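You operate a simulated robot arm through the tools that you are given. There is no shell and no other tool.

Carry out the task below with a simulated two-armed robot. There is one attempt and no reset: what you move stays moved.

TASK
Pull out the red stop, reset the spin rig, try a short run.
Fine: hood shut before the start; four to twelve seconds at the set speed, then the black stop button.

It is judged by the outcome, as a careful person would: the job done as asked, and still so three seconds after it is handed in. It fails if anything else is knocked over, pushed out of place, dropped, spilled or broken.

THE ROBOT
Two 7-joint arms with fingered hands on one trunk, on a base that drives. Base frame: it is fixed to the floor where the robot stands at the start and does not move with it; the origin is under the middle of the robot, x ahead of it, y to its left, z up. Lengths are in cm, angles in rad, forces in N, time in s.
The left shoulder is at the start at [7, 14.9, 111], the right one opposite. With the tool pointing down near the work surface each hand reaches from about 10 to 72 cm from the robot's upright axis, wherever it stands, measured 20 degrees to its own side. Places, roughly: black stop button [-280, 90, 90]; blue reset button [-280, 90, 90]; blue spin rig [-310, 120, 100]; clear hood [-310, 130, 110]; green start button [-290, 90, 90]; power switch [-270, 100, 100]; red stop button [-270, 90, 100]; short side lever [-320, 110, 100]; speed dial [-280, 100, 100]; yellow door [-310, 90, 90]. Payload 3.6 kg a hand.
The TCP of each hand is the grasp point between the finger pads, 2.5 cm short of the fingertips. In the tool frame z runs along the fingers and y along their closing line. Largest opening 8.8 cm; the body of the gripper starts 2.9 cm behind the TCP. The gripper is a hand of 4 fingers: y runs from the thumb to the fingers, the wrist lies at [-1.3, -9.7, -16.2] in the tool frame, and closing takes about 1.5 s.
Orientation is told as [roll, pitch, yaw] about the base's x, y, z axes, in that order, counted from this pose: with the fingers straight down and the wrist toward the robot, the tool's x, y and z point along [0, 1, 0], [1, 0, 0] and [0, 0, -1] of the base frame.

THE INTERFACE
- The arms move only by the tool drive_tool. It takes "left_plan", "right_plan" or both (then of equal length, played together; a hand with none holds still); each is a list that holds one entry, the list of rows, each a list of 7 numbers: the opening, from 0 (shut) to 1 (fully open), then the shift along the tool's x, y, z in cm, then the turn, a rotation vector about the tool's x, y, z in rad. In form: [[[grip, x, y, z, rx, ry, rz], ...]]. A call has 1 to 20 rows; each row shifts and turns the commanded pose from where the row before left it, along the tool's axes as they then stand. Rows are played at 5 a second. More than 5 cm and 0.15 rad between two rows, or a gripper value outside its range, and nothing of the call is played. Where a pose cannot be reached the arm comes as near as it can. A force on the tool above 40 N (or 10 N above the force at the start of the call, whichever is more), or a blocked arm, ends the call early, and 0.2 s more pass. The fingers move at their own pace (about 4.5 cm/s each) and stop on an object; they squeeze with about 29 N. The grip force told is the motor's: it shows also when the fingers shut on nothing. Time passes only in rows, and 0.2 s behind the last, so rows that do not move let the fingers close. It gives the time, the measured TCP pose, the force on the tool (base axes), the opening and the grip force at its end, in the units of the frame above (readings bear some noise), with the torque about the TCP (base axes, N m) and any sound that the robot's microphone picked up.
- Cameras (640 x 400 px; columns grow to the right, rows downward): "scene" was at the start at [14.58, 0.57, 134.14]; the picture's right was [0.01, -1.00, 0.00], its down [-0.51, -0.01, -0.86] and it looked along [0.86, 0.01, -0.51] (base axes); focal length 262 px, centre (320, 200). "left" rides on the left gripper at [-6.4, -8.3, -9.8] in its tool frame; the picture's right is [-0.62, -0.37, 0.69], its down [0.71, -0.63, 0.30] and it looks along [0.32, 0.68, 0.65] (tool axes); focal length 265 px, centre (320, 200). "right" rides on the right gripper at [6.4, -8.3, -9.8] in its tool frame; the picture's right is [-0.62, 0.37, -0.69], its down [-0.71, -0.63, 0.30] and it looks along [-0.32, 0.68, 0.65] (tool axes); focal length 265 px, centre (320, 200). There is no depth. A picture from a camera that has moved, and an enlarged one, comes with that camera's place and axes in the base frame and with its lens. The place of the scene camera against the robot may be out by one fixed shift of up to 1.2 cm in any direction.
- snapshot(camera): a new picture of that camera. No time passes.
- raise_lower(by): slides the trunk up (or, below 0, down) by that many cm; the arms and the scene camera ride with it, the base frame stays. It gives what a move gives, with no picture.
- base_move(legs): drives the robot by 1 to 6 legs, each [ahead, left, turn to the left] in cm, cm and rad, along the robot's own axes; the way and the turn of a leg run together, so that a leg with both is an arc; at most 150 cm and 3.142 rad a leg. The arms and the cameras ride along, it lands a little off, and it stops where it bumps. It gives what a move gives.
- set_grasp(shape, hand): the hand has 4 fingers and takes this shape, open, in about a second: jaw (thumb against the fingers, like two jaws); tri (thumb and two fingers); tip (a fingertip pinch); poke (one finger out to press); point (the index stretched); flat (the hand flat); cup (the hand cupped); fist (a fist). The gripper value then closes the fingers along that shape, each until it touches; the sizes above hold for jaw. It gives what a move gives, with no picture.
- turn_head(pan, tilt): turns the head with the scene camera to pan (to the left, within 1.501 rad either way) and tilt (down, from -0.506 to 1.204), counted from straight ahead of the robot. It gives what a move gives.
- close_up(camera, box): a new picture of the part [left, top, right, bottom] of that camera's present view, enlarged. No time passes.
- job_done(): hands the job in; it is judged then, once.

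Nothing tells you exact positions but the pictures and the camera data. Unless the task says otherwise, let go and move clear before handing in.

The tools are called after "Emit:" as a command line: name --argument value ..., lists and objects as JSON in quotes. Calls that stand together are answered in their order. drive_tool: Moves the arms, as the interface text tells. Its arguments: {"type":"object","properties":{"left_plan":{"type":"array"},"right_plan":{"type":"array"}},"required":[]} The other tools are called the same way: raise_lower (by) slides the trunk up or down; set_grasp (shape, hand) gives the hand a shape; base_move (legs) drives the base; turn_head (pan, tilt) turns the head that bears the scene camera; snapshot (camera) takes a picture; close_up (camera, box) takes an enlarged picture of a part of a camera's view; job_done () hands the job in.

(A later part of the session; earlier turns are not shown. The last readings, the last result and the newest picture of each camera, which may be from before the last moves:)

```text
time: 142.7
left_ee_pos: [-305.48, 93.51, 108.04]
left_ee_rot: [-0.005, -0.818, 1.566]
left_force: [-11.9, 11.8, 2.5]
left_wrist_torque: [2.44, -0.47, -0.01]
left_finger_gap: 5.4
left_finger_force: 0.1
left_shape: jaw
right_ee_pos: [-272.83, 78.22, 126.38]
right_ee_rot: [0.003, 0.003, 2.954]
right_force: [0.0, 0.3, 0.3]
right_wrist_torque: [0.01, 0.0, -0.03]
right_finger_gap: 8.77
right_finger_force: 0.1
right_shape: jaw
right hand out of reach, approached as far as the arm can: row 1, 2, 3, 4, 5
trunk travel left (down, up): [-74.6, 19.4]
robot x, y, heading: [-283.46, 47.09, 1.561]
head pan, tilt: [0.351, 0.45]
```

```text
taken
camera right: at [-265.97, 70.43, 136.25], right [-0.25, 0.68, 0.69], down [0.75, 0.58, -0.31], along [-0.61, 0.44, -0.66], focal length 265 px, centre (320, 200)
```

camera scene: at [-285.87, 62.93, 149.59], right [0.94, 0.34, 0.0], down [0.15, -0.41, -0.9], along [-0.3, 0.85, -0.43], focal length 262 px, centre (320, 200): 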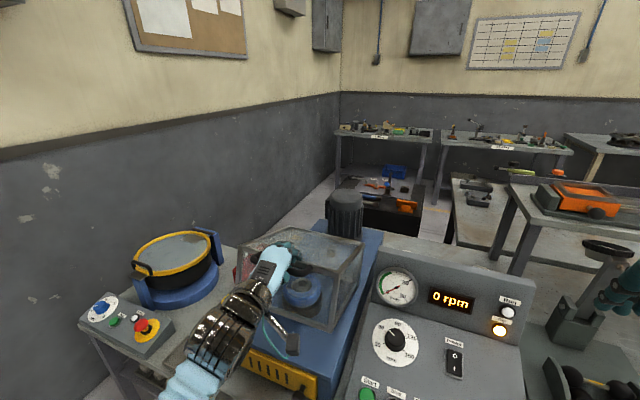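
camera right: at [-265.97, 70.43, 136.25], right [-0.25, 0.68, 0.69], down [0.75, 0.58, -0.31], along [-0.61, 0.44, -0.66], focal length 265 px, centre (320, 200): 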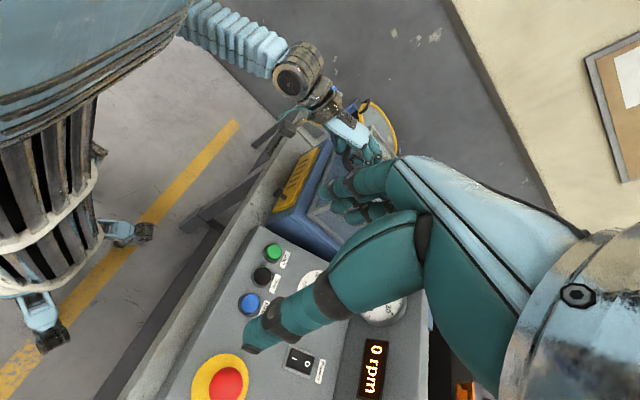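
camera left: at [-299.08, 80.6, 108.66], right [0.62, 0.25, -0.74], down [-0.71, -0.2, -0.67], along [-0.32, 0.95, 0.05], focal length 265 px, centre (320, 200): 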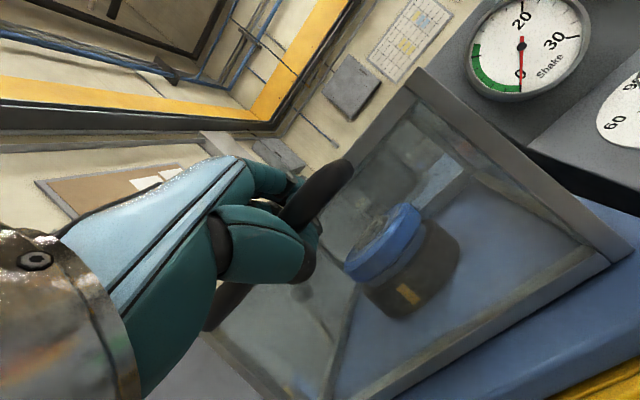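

Emit:
close_up --camera "right" --box '[310, 100, 400, 190]'

Emit:
close_up --camera "left" --box '[190, 130, 400, 330]'

```text
4.44 times, centred on (355, 145) of right
camera zoom: at [-265.97, 70.43, 136.25], right [-0.25, 0.68, 0.69], down [0.75, 0.58, -0.31], along [-0.61, 0.44, -0.66], focal length 1180 px, centre (164, 444)
```

zoom: 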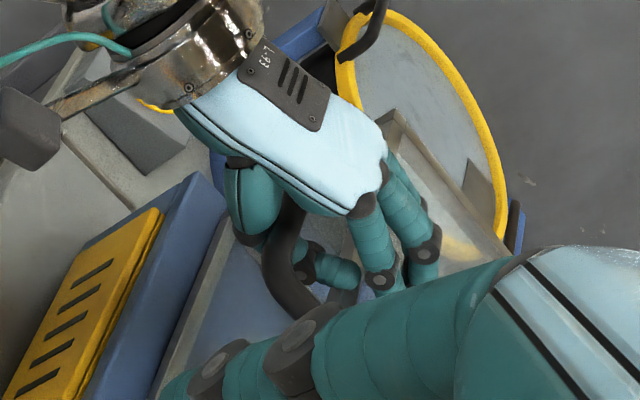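

```text
2.00 times, centred on (295, 230) of left
camera zoom: at [-299.07, 80.6, 108.67], right [0.62, 0.25, -0.74], down [-0.71, -0.2, -0.67], along [-0.32, 0.95, 0.05], focal length 531 px, centre (370, 140)
```

zoom: 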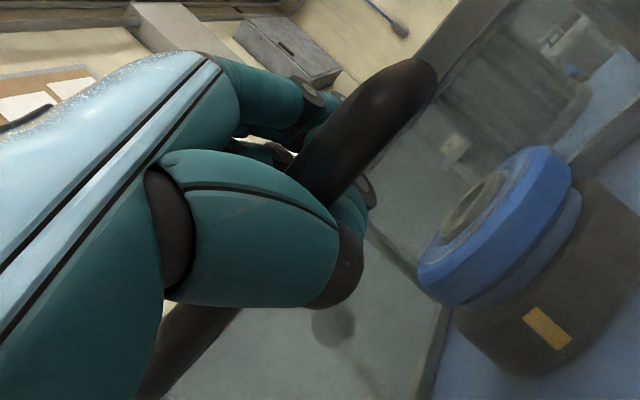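

The hood's top corner comes out at z≈110, so it is closed and the earlier lift came from levering with my hand. The thumb is still curled right around the bar, because the hood face blocks its swing. I'll pitch the hand back up to level and shift slightly left to undo the lever effect.

Emit:
drive_tool --left_plan '[[[1, 0.1, 0, 0, -0.08, 0, 0], [1, 0.1, 0, 0, -0.08, 0, 0], [1, 0.1, 0, 0, -0.08, 0, 0], [1, 0.1, 0, 0, -0.08, 0, 0], [1, 0.1, 0, 0, -0.08, 0, 0], [1, 0, 0, 0, 0, 0, 0], [1, 0, 0, 0, 0, 0, 0]]]'

Emit:
close_up --camera "right" --box '[310, 100, 400, 190]'

Emit:
close_up --camera "scene" --box '[245, 250, 345, 350]'

```text
time: 144.3
left_ee_pos: [-305.48, 93.3, 108.83]
left_ee_rot: [0.003, -1.236, 1.56]
left_force: [0.2, 16.6, 30.8]
left_wrist_torque: [1.19, -0.35, 0.03]
left_finger_gap: 4.94
left_finger_force: 0.1
left_shape: jaw
right_ee_pos: [-272.31, 78.07, 126.41]
right_ee_rot: [0.004, -0.003, 2.952]
right_force: [0.1, 0.8, -0.9]
right_wrist_torque: [0.01, 0.0, 0.0]
right_finger_gap: 8.8
right_finger_force: 0.2
right_shape: jaw
trunk travel left (down, up): [-74.6, 19.4]
robot x, y, heading: [-283.17, 47.11, 1.564]
head pan, tilt: [0.351, 0.45]
```

```text
4.44 times, centred on (355, 145) of right
camera zoom: at [-265.47, 70.27, 136.23], right [-0.24, 0.68, 0.69], down [0.75, 0.58, -0.31], along [-0.61, 0.45, -0.65], focal length 1180 px, centre (164, 444)
```

zoom: 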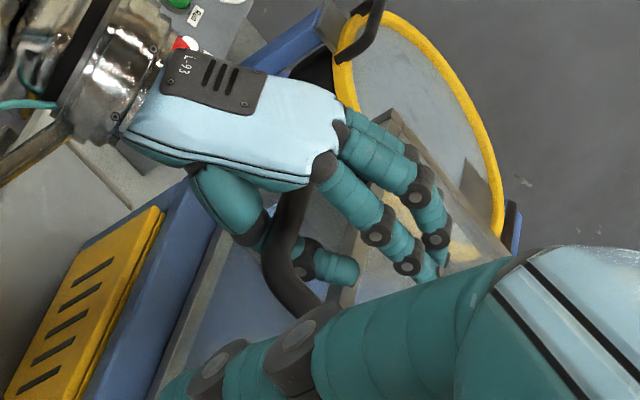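

```text
4.00 times, centred on (295, 300) of scene
camera zoom: at [-285.52, 61.51, 149.56], right [0.94, 0.34, 0.0], down [0.15, -0.41, -0.9], along [-0.3, 0.85, -0.44], focal length 1047 px, centre (420, -200)
```

zoom: 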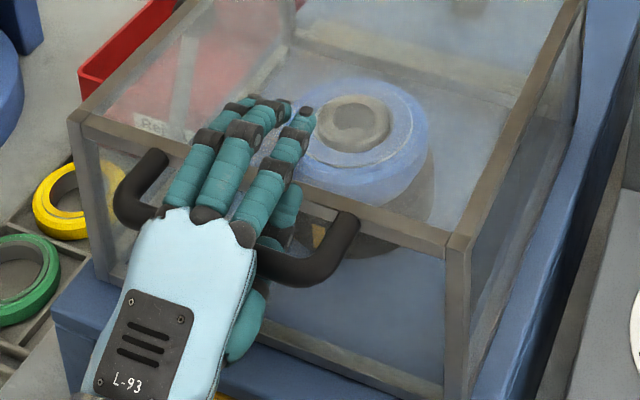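

The wedge comes from the opened thumb pressing on the hood's top edge. A closed fist can turn freely around the bar, so I'll re-close the hand, make more arm room by backing the base in small compensated steps, and then pitch the hand down and lift off upward.

Emit:
drive_tool --left_plan '[[[0.5, 0, 0, 0, 0, 0, 0], [0.3, 0, 0, 0, 0, 0, 0], [0.15, 0, 0, 0, 0, 0, 0], [0.15, 0, 0, 0, 0, 0, 0], [0.15, 0, 0, 0, 0, 0, 0], [0.15, 0, 0, 0, 0, 0, 0], [0.15, 0, 0, 0, 0, 0, 0]]]'

Emit:
close_up --camera "right" --box '[310, 100, 400, 190]'

```text
time: 145.9
left_ee_pos: [-305.49, 93.11, 108.77]
left_ee_rot: [0.001, -1.234, 1.559]
left_force: [-3.2, 6.3, 25.9]
left_wrist_torque: [0.97, 0.09, 0.06]
left_finger_gap: 1.95
left_finger_force: 29.1
left_shape: jaw
right_ee_pos: [-272.39, 77.9, 126.59]
right_ee_rot: [0.0, 0.0, 2.952]
right_force: [0.2, 0.5, 0.2]
right_wrist_torque: [-0.02, 0.01, 0.03]
right_finger_gap: 8.77
right_finger_force: 0.1
right_shape: jaw
trunk travel left (down, up): [-74.6, 19.4]
robot x, y, heading: [-283.33, 47.18, 1.563]
head pan, tilt: [0.351, 0.45]
```

```text
4.44 times, centred on (355, 145) of right
camera zoom: at [-265.58, 70.02, 136.29], right [-0.24, 0.68, 0.69], down [0.75, 0.58, -0.31], along [-0.61, 0.45, -0.65], focal length 1180 px, centre (164, 444)
```

zoom: 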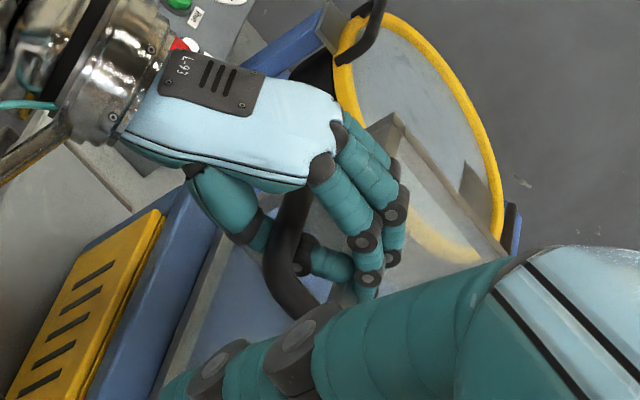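

Emit:
drive_tool --left_plan '[[[0.15, 0, 0.4, 0, 0, 0, 0], [0.15, 0, 0.3, 0, 0, 0, 0], [0.15, 0, 0, 0, 0, 0, 0]]]'

Emit:
base_move --legs '[[-1.5, 0, 0]]'

```text
time: 146.7
left_ee_pos: [-305.53, 93.28, 109.02]
left_ee_rot: [0.0, -1.22, 1.563]
left_force: [-0.8, -7.2, 10.7]
left_wrist_torque: [1.19, 0.1, 0.0]
left_finger_gap: 1.96
left_finger_force: 29.2
left_shape: jaw
right_ee_pos: [-272.53, 77.77, 126.52]
right_ee_rot: [-0.001, -0.002, 2.952]
right_force: [-0.4, -0.7, -0.6]
right_wrist_torque: [0.01, -0.01, -0.02]
right_finger_gap: 8.78
right_finger_force: 0.0
right_shape: jaw
trunk travel left (down, up): [-74.6, 19.4]
robot x, y, heading: [-283.41, 47.6, 1.564]
head pan, tilt: [0.351, 0.45]
```

```text
time: 147.6
left_ee_pos: [-305.51, 92.12, 108.9]
left_ee_rot: [-0.004, -1.217, 1.562]
left_force: [-0.3, 7.7, 12.3]
left_wrist_torque: [0.97, -0.02, -0.04]
left_finger_gap: 1.96
left_finger_force: 29.3
left_shape: jaw
right_ee_pos: [-272.5, 76.62, 126.39]
right_ee_rot: [0.005, 0.0, 2.95]
right_force: [-0.5, -0.6, 0.0]
right_wrist_torque: [0.01, -0.02, -0.02]
right_finger_gap: 8.79
right_finger_force: 0.0
right_shape: jaw
trunk travel left (down, up): [-74.6, 19.4]
robot x, y, heading: [-283.06, 45.7, 1.565]
head pan, tilt: [0.351, 0.45]
```

There is slack: the hand moved back 1.2 cm with little force. I'll move back a bit more and look.

Emit:
base_move --legs '[[-1.2, 0, 0]]'

Emit:
close_up --camera "right" --box '[310, 90, 400, 180]'

Emit:
close_up --camera "left" --box '[190, 150, 400, 350]'

Emit:
close_up --camera "scene" --box '[245, 250, 345, 350]'

```text
time: 148.4
left_ee_pos: [-305.71, 90.82, 108.84]
left_ee_rot: [-0.006, -1.213, 1.568]
left_force: [2.2, 11.3, -7.0]
left_wrist_torque: [-0.13, 0.02, 0.0]
left_finger_gap: 1.37
left_finger_force: 28.8
left_shape: jaw
right_ee_pos: [-272.54, 75.34, 126.55]
right_ee_rot: [0.006, 0.0, 2.949]
right_force: [-0.6, -0.8, 0.7]
right_wrist_torque: [0.03, 0.02, -0.03]
right_finger_gap: 8.78
right_finger_force: 0.0
right_shape: jaw
trunk travel left (down, up): [-74.6, 19.4]
robot x, y, heading: [-283.22, 44.64, 1.561]
head pan, tilt: [0.351, 0.45]
```

```text
4.44 times, centred on (355, 135) of right
camera zoom: at [-265.7, 67.45, 136.29], right [-0.24, 0.68, 0.69], down [0.75, 0.58, -0.31], along [-0.61, 0.45, -0.66], focal length 1180 px, centre (164, 489)
```

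zoom: 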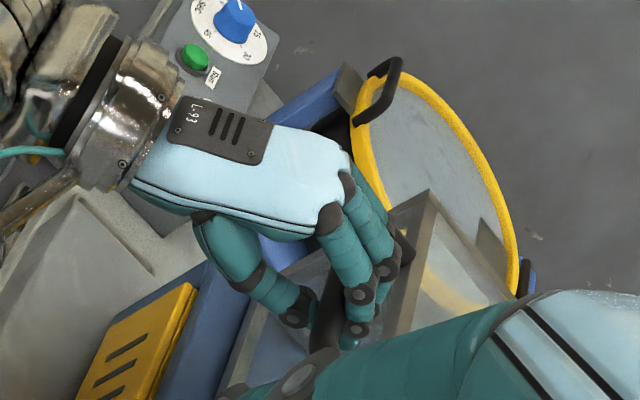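

```text
2.00 times, centred on (295, 250) of left
camera zoom: at [-299.28, 78.67, 104.39], right [0.63, 0.51, -0.59], down [-0.71, 0.07, -0.7], along [-0.32, 0.85, 0.41], focal length 531 px, centre (370, 100)
```

zoom: 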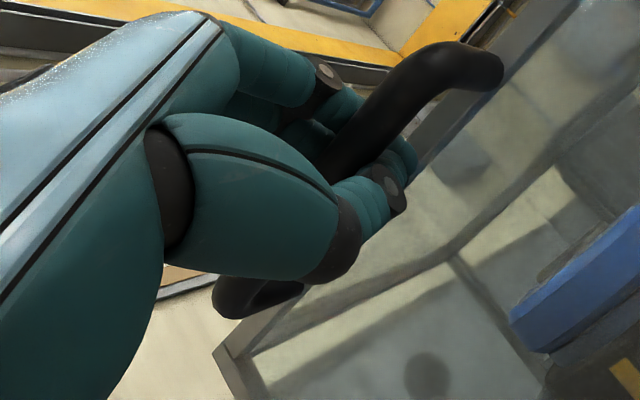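

```text
4.00 times, centred on (295, 300) of scene
camera zoom: at [-285.71, 58.56, 149.54], right [0.94, 0.34, 0.0], down [0.15, -0.41, -0.9], along [-0.3, 0.85, -0.44], focal length 1047 px, centre (420, -200)
```

zoom: 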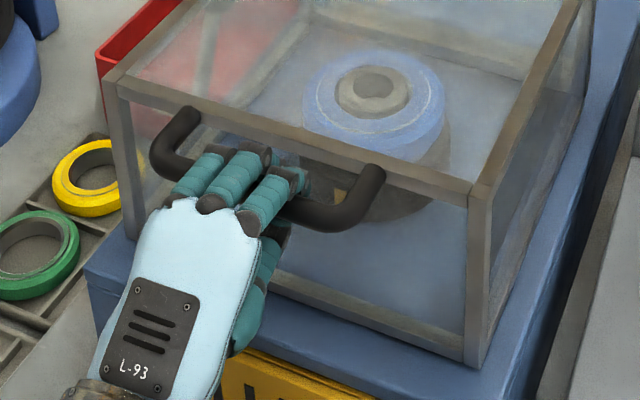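

The hand has slipped out to the fingertips and now only pinches the bar (gap 1.4 cm) with the thumb clear of the hood face. I'll open it and withdraw backwards.

Emit:
drive_tool --left_plan '[[[0.3, 0, 0, 0, 0, 0, 0], [0.5, 0, 0, 0, 0, 0, 0], [0.7, 0, 0, 0, 0, 0, 0], [0.7, 0, 0, 0, 0, 0, 0], [0.7, 0, 0, 0, 0, 0, 0], [0.7, 0, 0, 0, 0, 0, 0]]]'

Emit:
close_up --camera "right" --box '[310, 90, 400, 180]'

Emit:
close_up --camera "left" --box '[190, 150, 400, 350]'

```text
time: 149.8
left_ee_pos: [-305.65, 90.92, 108.73]
left_ee_rot: [-0.005, -1.215, 1.566]
left_force: [0.0, 0.7, 0.3]
left_wrist_torque: [0.01, 0.02, 0.02]
left_finger_gap: 6.12
left_finger_force: 0.1
left_shape: jaw
right_ee_pos: [-272.58, 75.44, 126.41]
right_ee_rot: [0.006, 0.0, 2.948]
right_force: [-0.9, 0.3, 0.3]
right_wrist_torque: [-0.01, -0.01, 0.0]
right_finger_gap: 8.76
right_finger_force: 0.0
right_shape: jaw
trunk travel left (down, up): [-74.6, 19.4]
robot x, y, heading: [-283.27, 44.39, 1.566]
head pan, tilt: [0.351, 0.45]
```

```text
4.44 times, centred on (355, 135) of right
camera zoom: at [-265.73, 67.46, 136.3], right [-0.24, 0.68, 0.69], down [0.76, 0.58, -0.31], along [-0.61, 0.45, -0.66], focal length 1180 px, centre (164, 489)
```

zoom: 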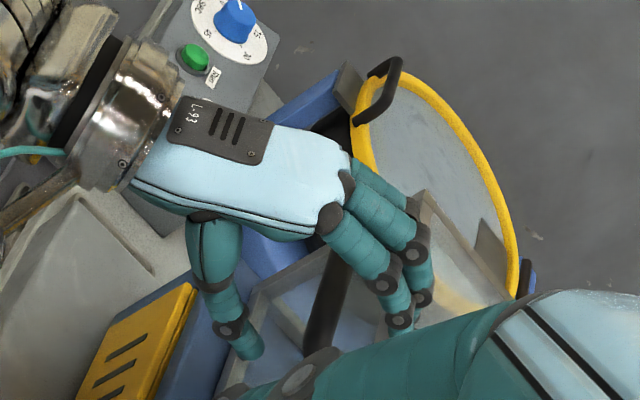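

```text
2.00 times, centred on (295, 250) of left
camera zoom: at [-299.3, 78.68, 104.4], right [0.63, 0.51, -0.59], down [-0.71, 0.07, -0.7], along [-0.32, 0.85, 0.41], focal length 531 px, centre (370, 100)
```

zoom: 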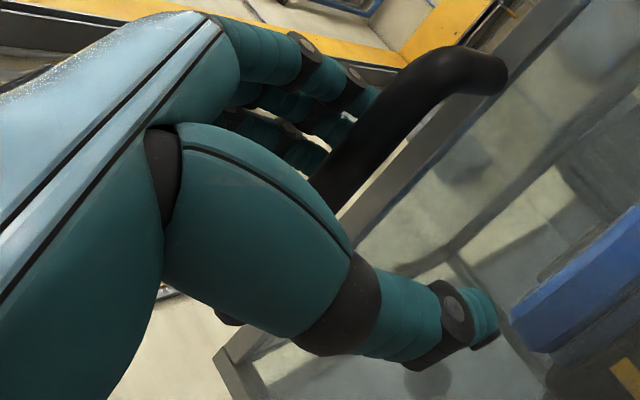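

The hand is now free of contact. I'll lift slightly to centre the opening on the bar, then pull straight back.

Emit:
drive_tool --left_plan '[[[0.9, 0, 0.6, 0, 0, 0, 0], [0.9, 0, 0.5, 0, 0, 0, 0], [0.9, 0, 0, -1, 0, 0, 0], [0.9, 0, 0, -1, 0, 0, 0], [0.9, 0, 0, -1, 0, 0, 0], [0.9, 0, 0, 0, 0, 0, 0]]]'

Emit:
snapshot --camera "left"

Emit:
close_up --camera "scene" --box '[220, 220, 400, 400]'

```text
time: 151.2
left_ee_pos: [-305.85, 88.38, 110.99]
left_ee_rot: [-0.007, -1.212, 1.567]
left_force: [0.0, -0.3, -0.1]
left_wrist_torque: [-0.03, 0.0, 0.03]
left_finger_gap: 7.9
left_finger_force: 0.0
left_shape: jaw
right_ee_pos: [-272.67, 75.31, 126.46]
right_ee_rot: [0.006, 0.001, 2.949]
right_force: [0.7, -0.2, 0.3]
right_wrist_torque: [0.01, -0.02, -0.02]
right_finger_gap: 8.79
right_finger_force: 0.1
right_shape: jaw
trunk travel left (down, up): [-74.6, 19.4]
robot x, y, heading: [-283.0, 44.7, 1.566]
head pan, tilt: [0.351, 0.45]
```

```text
taken
camera left: at [-299.38, 76.19, 106.57], right [0.63, 0.51, -0.59], down [-0.71, 0.07, -0.7], along [-0.32, 0.85, 0.41], focal length 265 px, centre (320, 200)
```

left: 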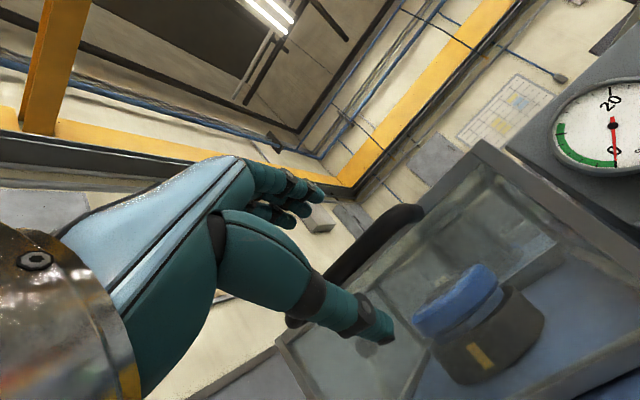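

```text
2.22 times, centred on (310, 310) of scene
camera zoom: at [-285.74, 58.51, 149.55], right [0.94, 0.34, 0.0], down [0.15, -0.41, -0.9], along [-0.3, 0.85, -0.44], focal length 582 px, centre (342, -44)
```

zoom: 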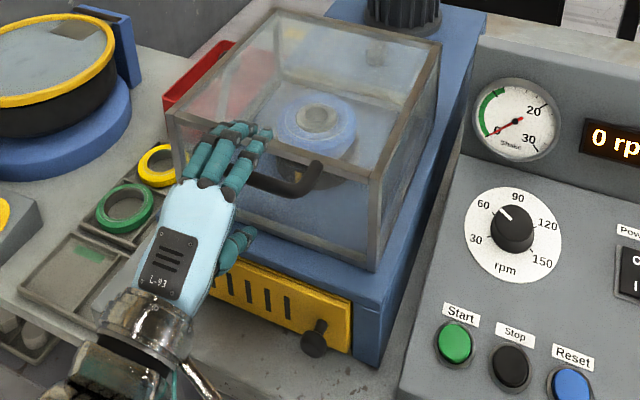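

The left hand is clear of the handle and the hood stays down. I'll back the base off 9 cm, then check the hood's fit on the rig.

Emit:
base_move --legs '[[-9, 0, 0]]'

Emit:
snapshot --camera "scene"

Emit:
close_up --camera "scene" --box '[220, 180, 400, 340]'

```text
time: 153.0
left_ee_pos: [-305.72, 79.68, 110.92]
left_ee_rot: [-0.004, -1.215, 1.567]
left_force: [0.2, -0.7, 0.1]
left_wrist_torque: [0.03, -0.01, 0.0]
left_finger_gap: 7.92
left_finger_force: 0.0
left_shape: jaw
right_ee_pos: [-272.47, 66.54, 126.49]
right_ee_rot: [0.009, 0.0, 2.945]
right_force: [0.5, 0.0, -0.1]
right_wrist_torque: [0.0, -0.01, -0.02]
right_finger_gap: 8.79
right_finger_force: 0.1
right_shape: jaw
trunk travel left (down, up): [-74.6, 19.4]
robot x, y, heading: [-283.11, 35.29, 1.566]
head pan, tilt: [0.351, 0.45]
```

```text
taken
camera scene: at [-285.72, 49.52, 149.55], right [0.94, 0.34, 0.0], down [0.15, -0.41, -0.9], along [-0.3, 0.85, -0.44], focal length 262 px, centre (320, 200)
```

scene: 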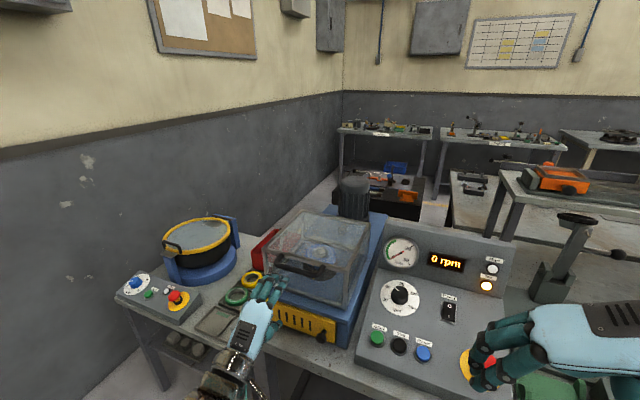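

```text
2.50 times, centred on (310, 260) of scene
camera zoom: at [-285.72, 49.52, 149.55], right [0.94, 0.34, 0.0], down [0.15, -0.41, -0.9], along [-0.3, 0.85, -0.44], focal length 654 px, centre (345, 50)
```

zoom: 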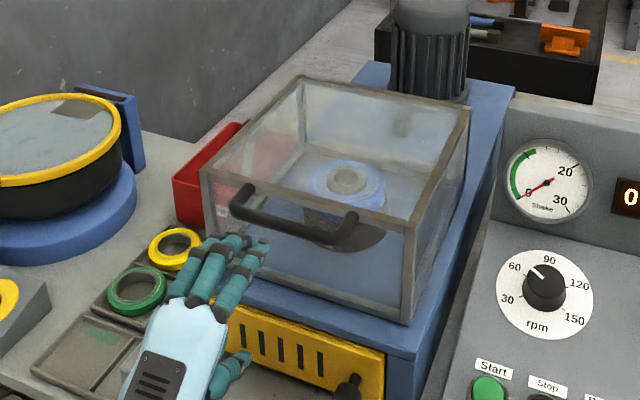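

The hood looks shut. I no longer see the side lever in this view, so I'll zoom in there before going on.

Emit:
close_up --camera "scene" --box '[220, 190, 320, 290]'

Emit:
close_up --camera "scene" --box '[270, 195, 390, 335]'

Emit:
close_up --camera "scene" --box '[350, 220, 530, 400]'

```text
4.00 times, centred on (270, 240) of scene
camera zoom: at [-285.72, 49.52, 149.55], right [0.94, 0.34, 0.0], down [0.15, -0.41, -0.9], along [-0.3, 0.85, -0.44], focal length 1047 px, centre (520, 40)
```

zoom: 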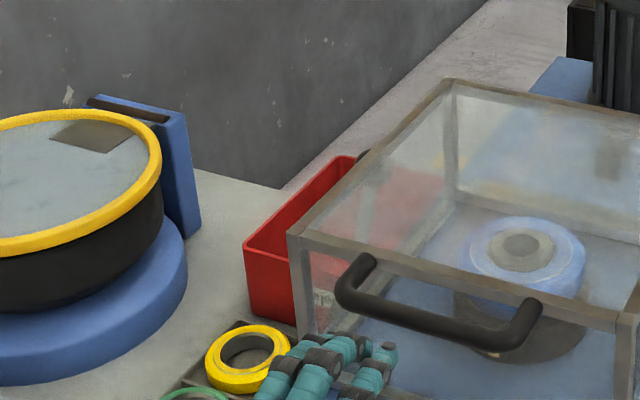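

```text
2.86 times, centred on (330, 265) of scene
camera zoom: at [-285.72, 49.52, 149.55], right [0.94, 0.34, 0.0], down [0.15, -0.41, -0.9], along [-0.3, 0.85, -0.44], focal length 748 px, centre (291, 14)
```

zoom: 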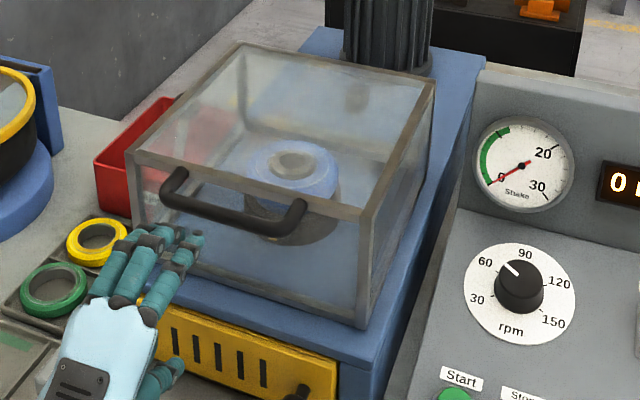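

```text
2.22 times, centred on (440, 310) of scene
camera zoom: at [-285.72, 49.52, 149.55], right [0.94, 0.34, 0.0], down [0.15, -0.41, -0.9], along [-0.3, 0.85, -0.44], focal length 582 px, centre (53, -44)
```

zoom: 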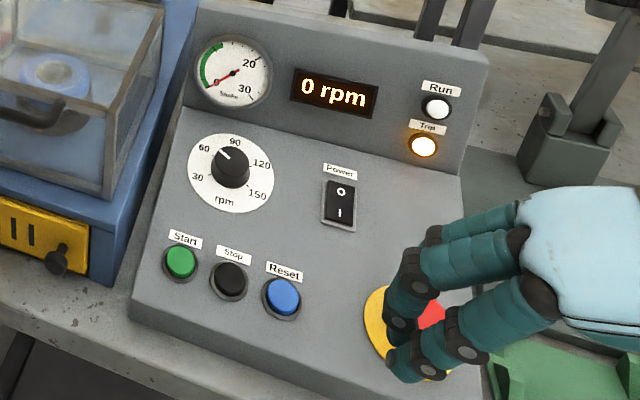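

The hood is closed, and the lever's black ball is still visible just beyond the hood's left side, untouched. Now for the buttons: I'll swing the right hand forward and turn it back to face the panel, well above it.

Emit:
drive_tool --right_plan '[[[1, -3.9, 0.78, 0, 0, 0, 0.1], [1, -3.8, 1.1, 0, 0, 0, 0.13], [1, -3.6, 1.6, 0, 0, 0, 0.13], [1, -3.3, 2.0, 0, 0, 0, 0.13], [1, -2.0, 2.0, 0, 0, 0, 0.13], [1, 0, 0, 0, 0, 0, 0.13], [1, 0, 0, 0, 0, 0, 0.13], [1, 0, 0, 0, 0, 0, 0.13], [1, 0, 0, 0, 0, 0, 0.13], [1, 0, 0, 0, 0, 0, 0.13], [1, 0, 0, 0, 0, 0, 0.11], [1, 0, 0, 0, 0, 0, 0]]]'

Emit:
set_grasp --shape "poke" --hand "right"

Emit:
snapshot --camera "right"

Emit:
snapshot --camera "scene"

```text
time: 155.6
left_ee_pos: [-305.8, 79.54, 110.82]
left_ee_rot: [-0.004, -1.212, 1.566]
left_force: [0.3, 0.1, -0.4]
left_wrist_torque: [-0.03, -0.01, -0.02]
left_finger_gap: 7.9
left_finger_force: 0.2
left_shape: jaw
right_ee_pos: [-274.32, 85.5, 131.14]
right_ee_rot: [0.002, 0.008, 1.563]
right_force: [0.5, 0.0, 1.4]
right_wrist_torque: [-0.03, -0.04, -0.01]
right_finger_gap: 8.78
right_finger_force: 0.1
right_shape: jaw
right hand out of reach, approached as far as the arm can: row 1
trunk travel left (down, up): [-74.6, 19.4]
robot x, y, heading: [-283.16, 35.6, 1.564]
head pan, tilt: [0.351, 0.45]
```

```text
time: 156.5
left_ee_pos: [-305.84, 79.77, 110.88]
left_ee_rot: [-0.008, -1.214, 1.568]
left_force: [-0.3, 0.1, 0.1]
left_wrist_torque: [0.02, 0.03, 0.04]
left_finger_gap: 7.92
left_finger_force: 0.0
left_shape: jaw
right_ee_pos: [-274.45, 85.47, 131.13]
right_ee_rot: [0.0, 0.008, 1.566]
right_force: [-0.1, 0.3, -0.8]
right_wrist_torque: [-0.02, -0.03, -0.01]
right_finger_gap: 0.01
right_finger_force: 0.0
right_shape: poke
trunk travel left (down, up): [-74.6, 19.4]
robot x, y, heading: [-283.2, 35.01, 1.562]
head pan, tilt: [0.351, 0.45]
```

```text
taken
camera right: at [-280.99, 77.26, 140.95], right [0.62, 0.37, 0.69], down [0.71, -0.64, -0.3], along [0.33, 0.68, -0.66], focal length 265 px, centre (320, 200)
```

right: 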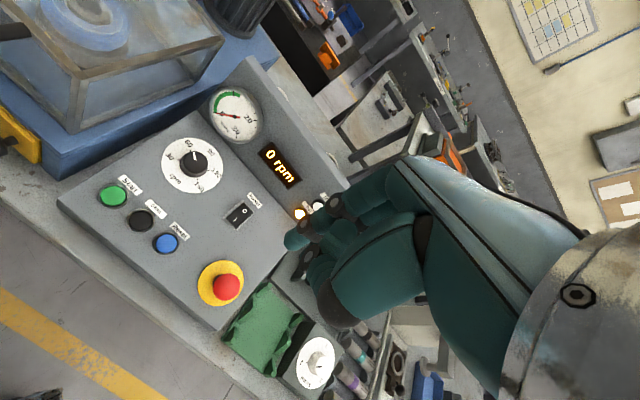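

```text
taken
camera scene: at [-285.83, 49.45, 149.55], right [0.94, 0.34, 0.0], down [0.15, -0.41, -0.9], along [-0.3, 0.85, -0.44], focal length 262 px, centre (320, 200)
```

scene: 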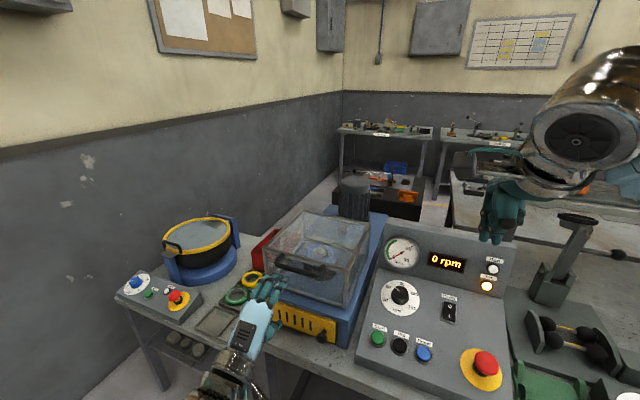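

The right hand is in the poke shape. I'll zoom in to locate its fingertip relative to the tool centre.

Emit:
close_up --camera "right" --box '[250, 160, 450, 340]'

Emit:
close_up --camera "scene" --box '[440, 150, 560, 260]'

```text
2.22 times, centred on (350, 250) of right
camera zoom: at [-280.99, 77.26, 140.95], right [0.62, 0.37, 0.69], down [0.71, -0.64, -0.3], along [0.33, 0.68, -0.66], focal length 590 px, centre (253, 89)
```

zoom: 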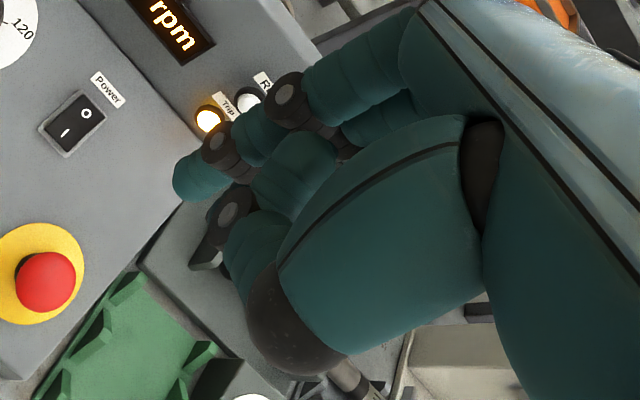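

```text
3.64 times, centred on (500, 205) of scene
camera zoom: at [-285.83, 49.45, 149.55], right [0.94, 0.34, 0.0], down [0.15, -0.41, -0.9], along [-0.3, 0.85, -0.44], focal length 952 px, centre (-334, 182)
```

zoom: 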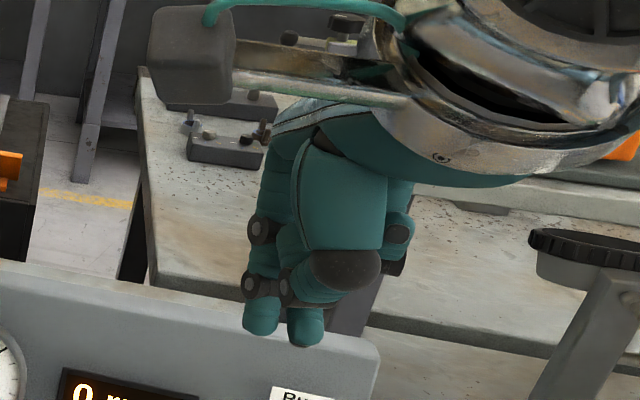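

The index fingertip sits about 5 cm beyond and 2 cm ahead of the tool centre. I'll hover it roughly 4 cm above the blue Reset button, with the hand tilted to the panel slope.

Emit:
drive_tool --right_plan '[[[0, 0.42, 0.3, 3.69, 0, 0, 0], [0, 0.42, 0.3, 3.69, 0, 0, 0], [0, 0.42, 0.3, 3.69, 0, 0, 0], [0, 0.42, 0.3, 3.69, 0, 0, 0], [0, 0.42, 0.3, 3.69, 0, 0, 0], [0, 0.42, 0.3, 3.69, 0, 0, 0], [0, 0.42, 0.3, 3.69, -0.135, 0, 0], [0, 0.42, 0, 3.2, -0.135, 0, 0], [0, 0, 0, 0, 0, 0, 0]]]'

Emit:
snapshot --camera "right"

Emit:
close_up --camera "scene" --box '[340, 220, 540, 390]'

```text
time: 158.5
left_ee_pos: [-305.88, 79.64, 110.88]
left_ee_rot: [-0.006, -1.213, 1.568]
left_force: [0.8, 0.3, 0.2]
left_wrist_torque: [0.02, 0.03, -0.02]
left_finger_gap: 7.93
left_finger_force: 0.1
left_shape: jaw
right_ee_pos: [-277.52, 87.61, 101.98]
right_ee_rot: [0.0, -0.261, 1.564]
right_force: [-1.0, -0.6, -0.5]
right_wrist_torque: [0.01, -0.01, 0.01]
right_finger_gap: 0.0
right_finger_force: 0.1
right_shape: poke
trunk travel left (down, up): [-74.6, 19.4]
robot x, y, heading: [-283.1, 35.51, 1.566]
head pan, tilt: [0.351, 0.45]
```

```text
taken
camera right: at [-284.12, 77.05, 109.39], right [0.62, 0.17, 0.76], down [0.71, -0.53, -0.46], along [0.33, 0.83, -0.45], focal length 265 px, centre (320, 200)
```

right: 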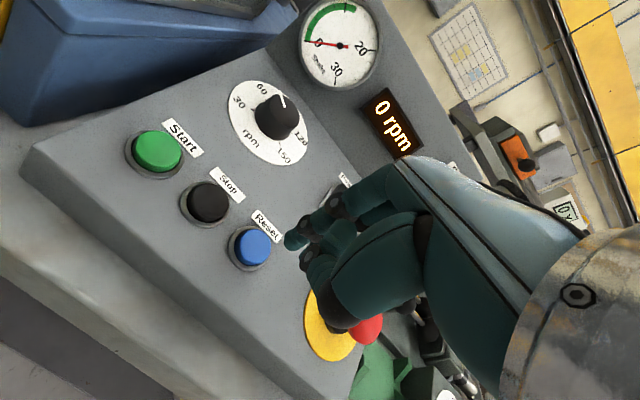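

```text
2.35 times, centred on (440, 305) of scene
camera zoom: at [-285.84, 49.44, 149.55], right [0.94, 0.34, 0.0], down [0.15, -0.41, -0.9], along [-0.3, 0.85, -0.44], focal length 616 px, centre (38, -47)
```

zoom: 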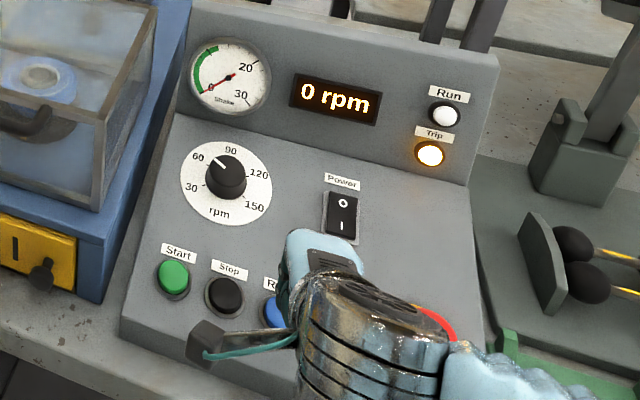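

The finger is nearly over Reset and needs about 0.6 cm left. I'll descend to just above the cap and check.

Emit:
drive_tool --right_plan '[[[0, 0.6, 0, 0.5, 0, 0, 0], [0, 0, 0, 1.5, 0, 0, 0], [0, 0, 0, 1.3, 0, 0, 0], [0, 0, 0, 0, 0, 0, 0]]]'

Emit:
snapshot --camera "right"

Emit:
close_up --camera "scene" --box '[360, 280, 500, 400]'

```text
time: 159.5
left_ee_pos: [-305.89, 79.64, 110.97]
left_ee_rot: [-0.007, -1.213, 1.568]
left_force: [1.0, 0.3, 0.1]
left_wrist_torque: [-0.01, 0.0, -0.01]
left_finger_gap: 7.9
left_finger_force: 0.1
left_shape: jaw
right_ee_pos: [-278.3, 88.72, 98.91]
right_ee_rot: [-0.001, -0.26, 1.563]
right_force: [-0.1, -0.4, -0.3]
right_wrist_torque: [-0.01, -0.03, -0.01]
right_finger_gap: 0.0
right_finger_force: 0.0
right_shape: poke
trunk travel left (down, up): [-74.6, 19.4]
robot x, y, heading: [-283.81, 35.42, 1.561]
head pan, tilt: [0.351, 0.45]
```

```text
taken
camera right: at [-284.92, 78.0, 106.21], right [0.62, 0.17, 0.76], down [0.71, -0.53, -0.46], along [0.33, 0.83, -0.46], focal length 265 px, centre (320, 200)
```

right: 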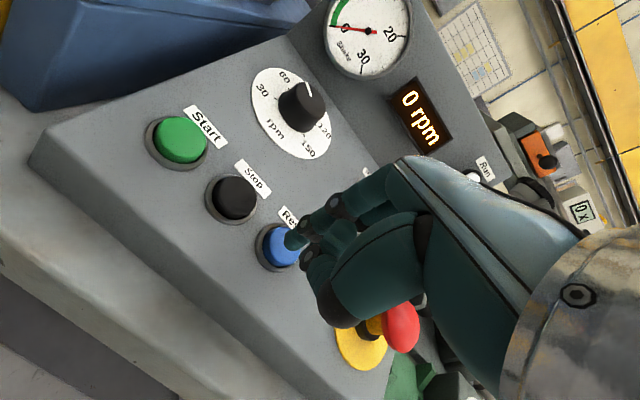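

```text
3.33 times, centred on (430, 340) of scene
camera zoom: at [-285.84, 49.42, 149.55], right [0.94, 0.34, 0.0], down [0.15, -0.41, -0.9], along [-0.3, 0.85, -0.44], focal length 873 px, centre (-47, -267)
```

zoom: 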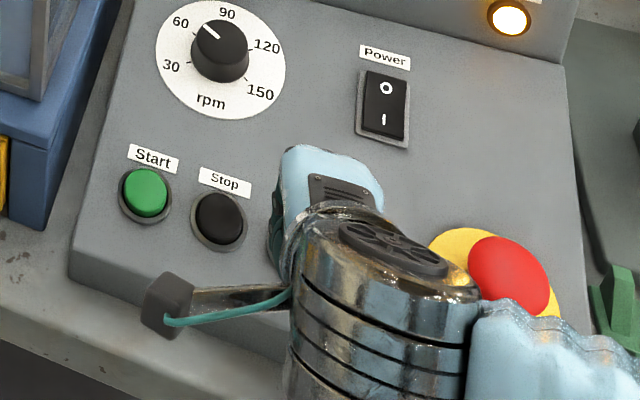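

The fingertip is about 1 cm above the Reset cap and aligned. I'll press in small steps.

Emit:
drive_tool --right_plan '[[[0, 0, -0.3, 0.5, 0, 0, 0], [0, 0, 0, 0.4, 0, 0, 0], [0, 0, 0, 0.3, 0, 0, 0], [0, 0, 0, 0, 0, 0, 0]]]'

Emit:
snapshot --camera "right"

```text
time: 160.5
left_ee_pos: [-305.86, 79.74, 110.9]
left_ee_rot: [-0.005, -1.213, 1.567]
left_force: [0.6, -0.4, 0.2]
left_wrist_torque: [-0.03, -0.02, 0.0]
left_finger_gap: 7.93
left_finger_force: 0.0
left_shape: jaw
right_ee_pos: [-278.31, 88.66, 97.55]
right_ee_rot: [0.0, -0.261, 1.563]
right_force: [0.6, 0.2, -0.1]
right_wrist_torque: [0.02, 0.04, -0.02]
right_finger_gap: 0.03
right_finger_force: 0.1
right_shape: poke
trunk travel left (down, up): [-74.6, 19.4]
robot x, y, heading: [-283.21, 35.43, 1.563]
head pan, tilt: [0.351, 0.45]
```

```text
taken
camera right: at [-284.96, 78.07, 104.94], right [0.62, 0.17, 0.76], down [0.71, -0.54, -0.46], along [0.33, 0.83, -0.46], focal length 265 px, centre (320, 200)
```

right: 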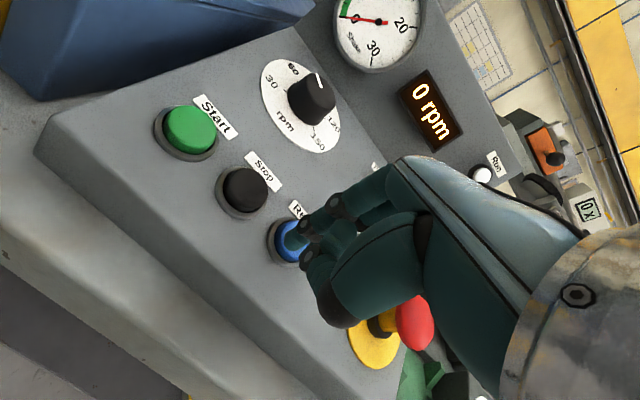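

Emit:
drive_tool --right_plan '[[[0, 0, 0, 0.3, 0, 0, 0], [0, 0, 0, 0.3, 0, 0, 0], [0, 0, 0, 0, 0, 0, 0]]]'

Emit:
close_up --camera "right" --box '[240, 180, 360, 290]'

```text
time: 161.3
left_ee_pos: [-305.86, 79.77, 110.9]
left_ee_rot: [-0.005, -1.214, 1.568]
left_force: [-0.3, -0.9, 0.3]
left_wrist_torque: [0.03, -0.03, -0.01]
left_finger_gap: 7.92
left_finger_force: 0.0
left_shape: jaw
right_ee_pos: [-278.38, 88.87, 97.14]
right_ee_rot: [-0.001, -0.263, 1.564]
right_force: [-0.3, -0.2, 0.1]
right_wrist_torque: [0.0, -0.01, 0.02]
right_finger_gap: 0.01
right_finger_force: 0.0
right_shape: poke
trunk travel left (down, up): [-74.6, 19.4]
robot x, y, heading: [-283.31, 35.12, 1.566]
head pan, tilt: [0.351, 0.45]
```

```text
3.64 times, centred on (300, 235) of right
camera zoom: at [-284.95, 78.24, 104.4], right [0.62, 0.17, 0.76], down [0.71, -0.53, -0.46], along [0.33, 0.83, -0.46], focal length 965 px, centre (393, 73)
```

zoom: 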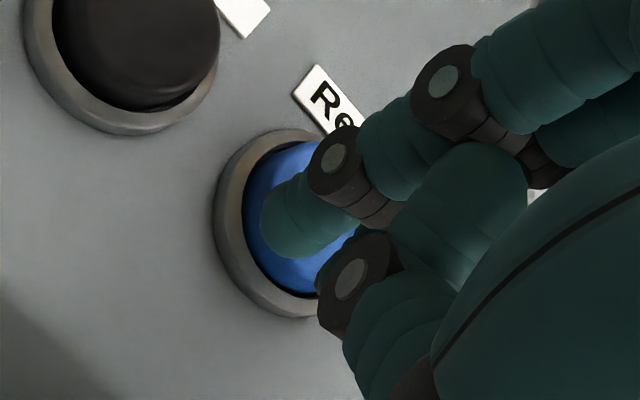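

The fingertip is right over the blue cap. I'll continue pressing.

Emit:
drive_tool --right_plan '[[[0, 0, 0, 0.3, 0, 0, 0], [0, 0, 0, 0.3, 0, 0, 0], [0, 0, 0, 0.3, 0, 0, 0], [0, 0, 0, 0, 0, 0, 0]]]'

Emit:
snapshot --camera "right"

Emit:
close_up --camera "scene" --box '[360, 220, 540, 400]'

```text
time: 162.3
left_ee_pos: [-305.88, 79.72, 110.96]
left_ee_rot: [-0.005, -1.214, 1.569]
left_force: [-0.4, -0.1, -1.2]
left_wrist_torque: [0.02, 0.02, -0.03]
left_finger_gap: 7.9
left_finger_force: 0.1
left_shape: jaw
right_ee_pos: [-278.4, 89.12, 96.08]
right_ee_rot: [0.002, -0.262, 1.564]
right_force: [-0.5, -0.4, -0.6]
right_wrist_torque: [0.04, 0.0, 0.0]
right_finger_gap: 0.0
right_finger_force: 0.0
right_shape: poke
trunk travel left (down, up): [-74.6, 19.4]
robot x, y, heading: [-283.19, 35.08, 1.564]
head pan, tilt: [0.351, 0.45]
```

```text
taken
camera right: at [-284.95, 78.44, 103.48], right [0.62, 0.17, 0.76], down [0.71, -0.53, -0.46], along [0.33, 0.83, -0.46], focal length 265 px, centre (320, 200)
```

right: 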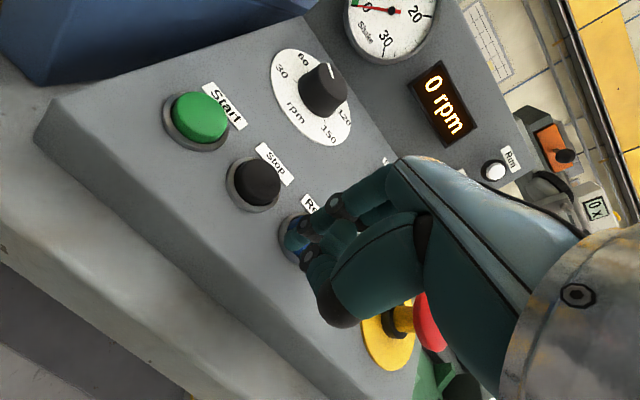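

```text
2.22 times, centred on (450, 310) of scene
camera zoom: at [-285.8, 49.42, 149.55], right [0.94, 0.34, 0.0], down [0.15, -0.41, -0.9], along [-0.3, 0.85, -0.44], focal length 582 px, centre (31, -44)
```

zoom: 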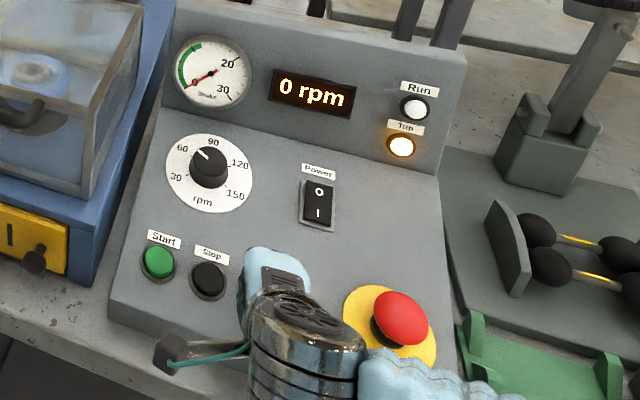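

Emit:
drive_tool --right_plan '[[[0, 0, 0, 0.3, 0, 0, 0], [0, 0, 0, 0.3, 0, 0, 0], [0, 0, 0, 0, 0, 0, 0]]]'

Emit:
close_up --camera "right" --box '[240, 180, 360, 290]'

```text
time: 163.1
left_ee_pos: [-305.85, 79.67, 110.94]
left_ee_rot: [-0.004, -1.214, 1.568]
left_force: [0.3, 0.4, -0.3]
left_wrist_torque: [-0.05, -0.01, -0.02]
left_finger_gap: 7.91
left_finger_force: 0.1
left_shape: jaw
right_ee_pos: [-278.38, 89.21, 95.54]
right_ee_rot: [0.0, -0.26, 1.564]
right_force: [-0.3, 0.0, 0.1]
right_wrist_torque: [-0.01, -0.03, 0.01]
right_finger_gap: 0.0
right_finger_force: 0.1
right_shape: poke
trunk travel left (down, up): [-74.6, 19.4]
robot x, y, heading: [-282.98, 35.26, 1.561]
head pan, tilt: [0.351, 0.45]
```

```text
3.64 times, centred on (300, 235) of right
camera zoom: at [-284.97, 78.59, 102.89], right [0.62, 0.17, 0.76], down [0.71, -0.53, -0.46], along [0.33, 0.83, -0.45], focal length 965 px, centre (393, 73)
```

zoom: 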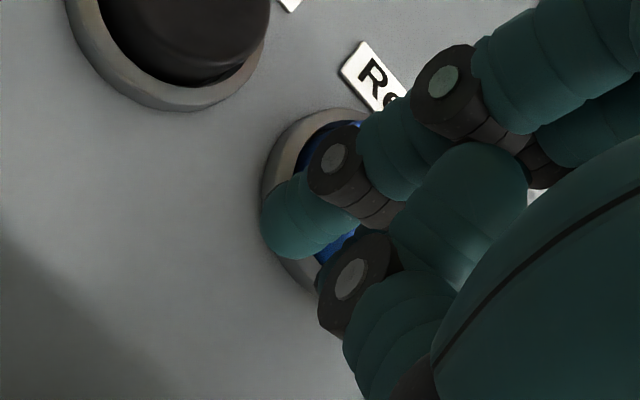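

There's no contact yet, and the image shows the tip drifting to the near-left rim of the button, so the finger is shorter than I estimated. I'll lift a little, shift right and forward, and recheck.

Emit:
drive_tool --right_plan '[[[0, 0, 0, -1.5, 0, 0, 0], [0, -1.2, 1.7, 0, 0, 0, 0], [0, 0, 0, 0, 0, 0, 0]]]'

Emit:
close_up --camera "right" --box '[220, 170, 360, 300]'

```text
time: 163.9
left_ee_pos: [-305.95, 79.66, 111.02]
left_ee_rot: [-0.008, -1.213, 1.568]
left_force: [-0.1, -0.3, -0.9]
left_wrist_torque: [0.04, 0.0, 0.0]
left_finger_gap: 7.91
left_finger_force: 0.0
left_shape: jaw
right_ee_pos: [-277.22, 90.44, 97.5]
right_ee_rot: [0.0, -0.262, 1.564]
right_force: [0.6, 0.0, 0.8]
right_wrist_torque: [0.01, 0.0, -0.03]
right_finger_gap: 0.0
right_finger_force: 0.1
right_shape: poke
trunk travel left (down, up): [-74.6, 19.4]
robot x, y, heading: [-283.05, 35.4, 1.565]
head pan, tilt: [0.351, 0.45]
```

```text
3.08 times, centred on (290, 235) of right
camera zoom: at [-283.81, 79.77, 104.83], right [0.62, 0.17, 0.76], down [0.71, -0.53, -0.46], along [0.33, 0.83, -0.46], focal length 817 px, centre (412, 92)
```

zoom: 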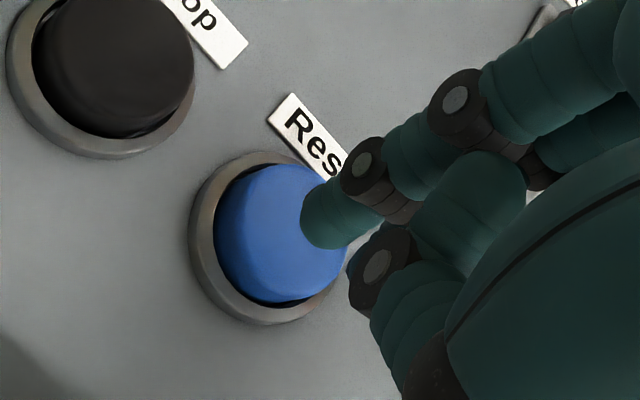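

The tip is now positioned to land near the cap's centre. I'll descend and press.

Emit:
drive_tool --right_plan '[[[0, 0, 0, 0.6, 0, 0, 0], [0, 0, 0, 0.4, 0, 0, 0], [0, 0, 0, 0.3, 0, 0, 0], [0, 0, 0, 0, 0, 0, 0]]]'

Emit:
close_up --camera "right" --box '[220, 170, 360, 300]'

```text
time: 164.9
left_ee_pos: [-305.8, 79.61, 110.83]
left_ee_rot: [-0.005, -1.213, 1.568]
left_force: [0.1, -0.3, 0.3]
left_wrist_torque: [0.0, 0.02, 0.01]
left_finger_gap: 7.91
left_finger_force: 0.1
left_shape: jaw
right_ee_pos: [-277.03, 90.73, 96.15]
right_ee_rot: [0.001, -0.261, 1.563]
right_force: [-0.3, 0.6, 0.3]
right_wrist_torque: [0.02, -0.02, -0.01]
right_finger_gap: 0.01
right_finger_force: 0.1
right_shape: poke
trunk travel left (down, up): [-74.6, 19.4]
robot x, y, heading: [-283.1, 35.16, 1.557]
head pan, tilt: [0.351, 0.45]
```

```text
3.08 times, centred on (290, 235) of right
camera zoom: at [-283.69, 80.24, 103.56], right [0.62, 0.17, 0.76], down [0.71, -0.54, -0.46], along [0.33, 0.83, -0.46], focal length 817 px, centre (412, 92)
```

zoom: 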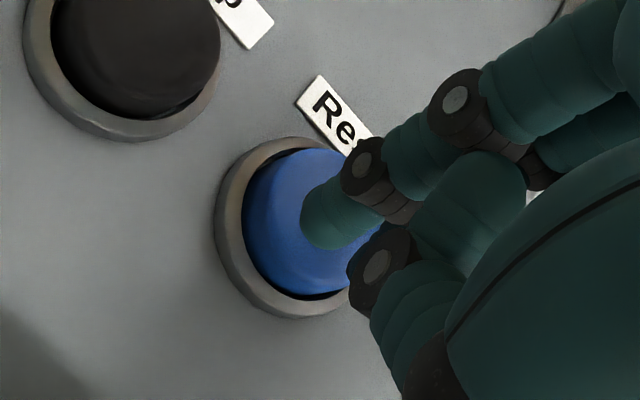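

The tip is centred on the blue cap. I'll continue down.

Emit:
drive_tool --right_plan '[[[0, 0, 0, 0.3, 0, 0, 0], [0, 0, 0, 0.25, 0, 0, 0], [0, 0, 0, 0, 0, 0, 0]]]'

Emit:
drive_tool --right_plan '[[[0, 0, 0, 0.25, 0, 0, 0], [0, 0, 0, 0, 0, 0, 0]]]'

Emit:
snapshot --camera "right"

```text
time: 165.7
left_ee_pos: [-305.95, 79.57, 111.0]
left_ee_rot: [-0.006, -1.213, 1.566]
left_force: [0.0, 1.3, -0.6]
left_wrist_torque: [0.01, -0.01, 0.0]
left_finger_gap: 7.91
left_finger_force: 0.0
left_shape: jaw
right_ee_pos: [-277.28, 90.98, 95.71]
right_ee_rot: [0.001, -0.262, 1.563]
right_force: [0.8, -0.6, -0.1]
right_wrist_torque: [0.04, -0.04, 0.0]
right_finger_gap: 0.0
right_finger_force: 0.1
right_shape: poke
trunk travel left (down, up): [-74.6, 19.4]
robot x, y, heading: [-283.21, 35.05, 1.559]
head pan, tilt: [0.351, 0.45]
```

```text
time: 166.3
left_ee_pos: [-305.66, 79.64, 110.8]
left_ee_rot: [-0.004, -1.212, 1.568]
left_force: [-0.3, -0.7, 0.5]
left_wrist_torque: [0.01, -0.01, -0.01]
left_finger_gap: 7.9
left_finger_force: 0.2
left_shape: jaw
right_ee_pos: [-277.14, 90.88, 95.5]
right_ee_rot: [0.0, -0.262, 1.564]
right_force: [0.8, 0.0, 0.5]
right_wrist_torque: [0.01, -0.02, 0.0]
right_finger_gap: 0.01
right_finger_force: 0.0
right_shape: poke
trunk travel left (down, up): [-74.6, 19.4]
robot x, y, heading: [-283.04, 35.31, 1.567]
head pan, tilt: [0.351, 0.45]
```

```text
taken
camera right: at [-283.73, 80.31, 102.82], right [0.62, 0.17, 0.76], down [0.71, -0.53, -0.46], along [0.33, 0.83, -0.45], focal length 265 px, centre (320, 200)
```

right: 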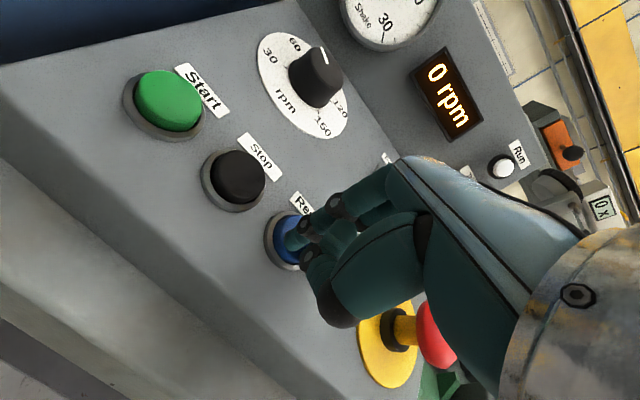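

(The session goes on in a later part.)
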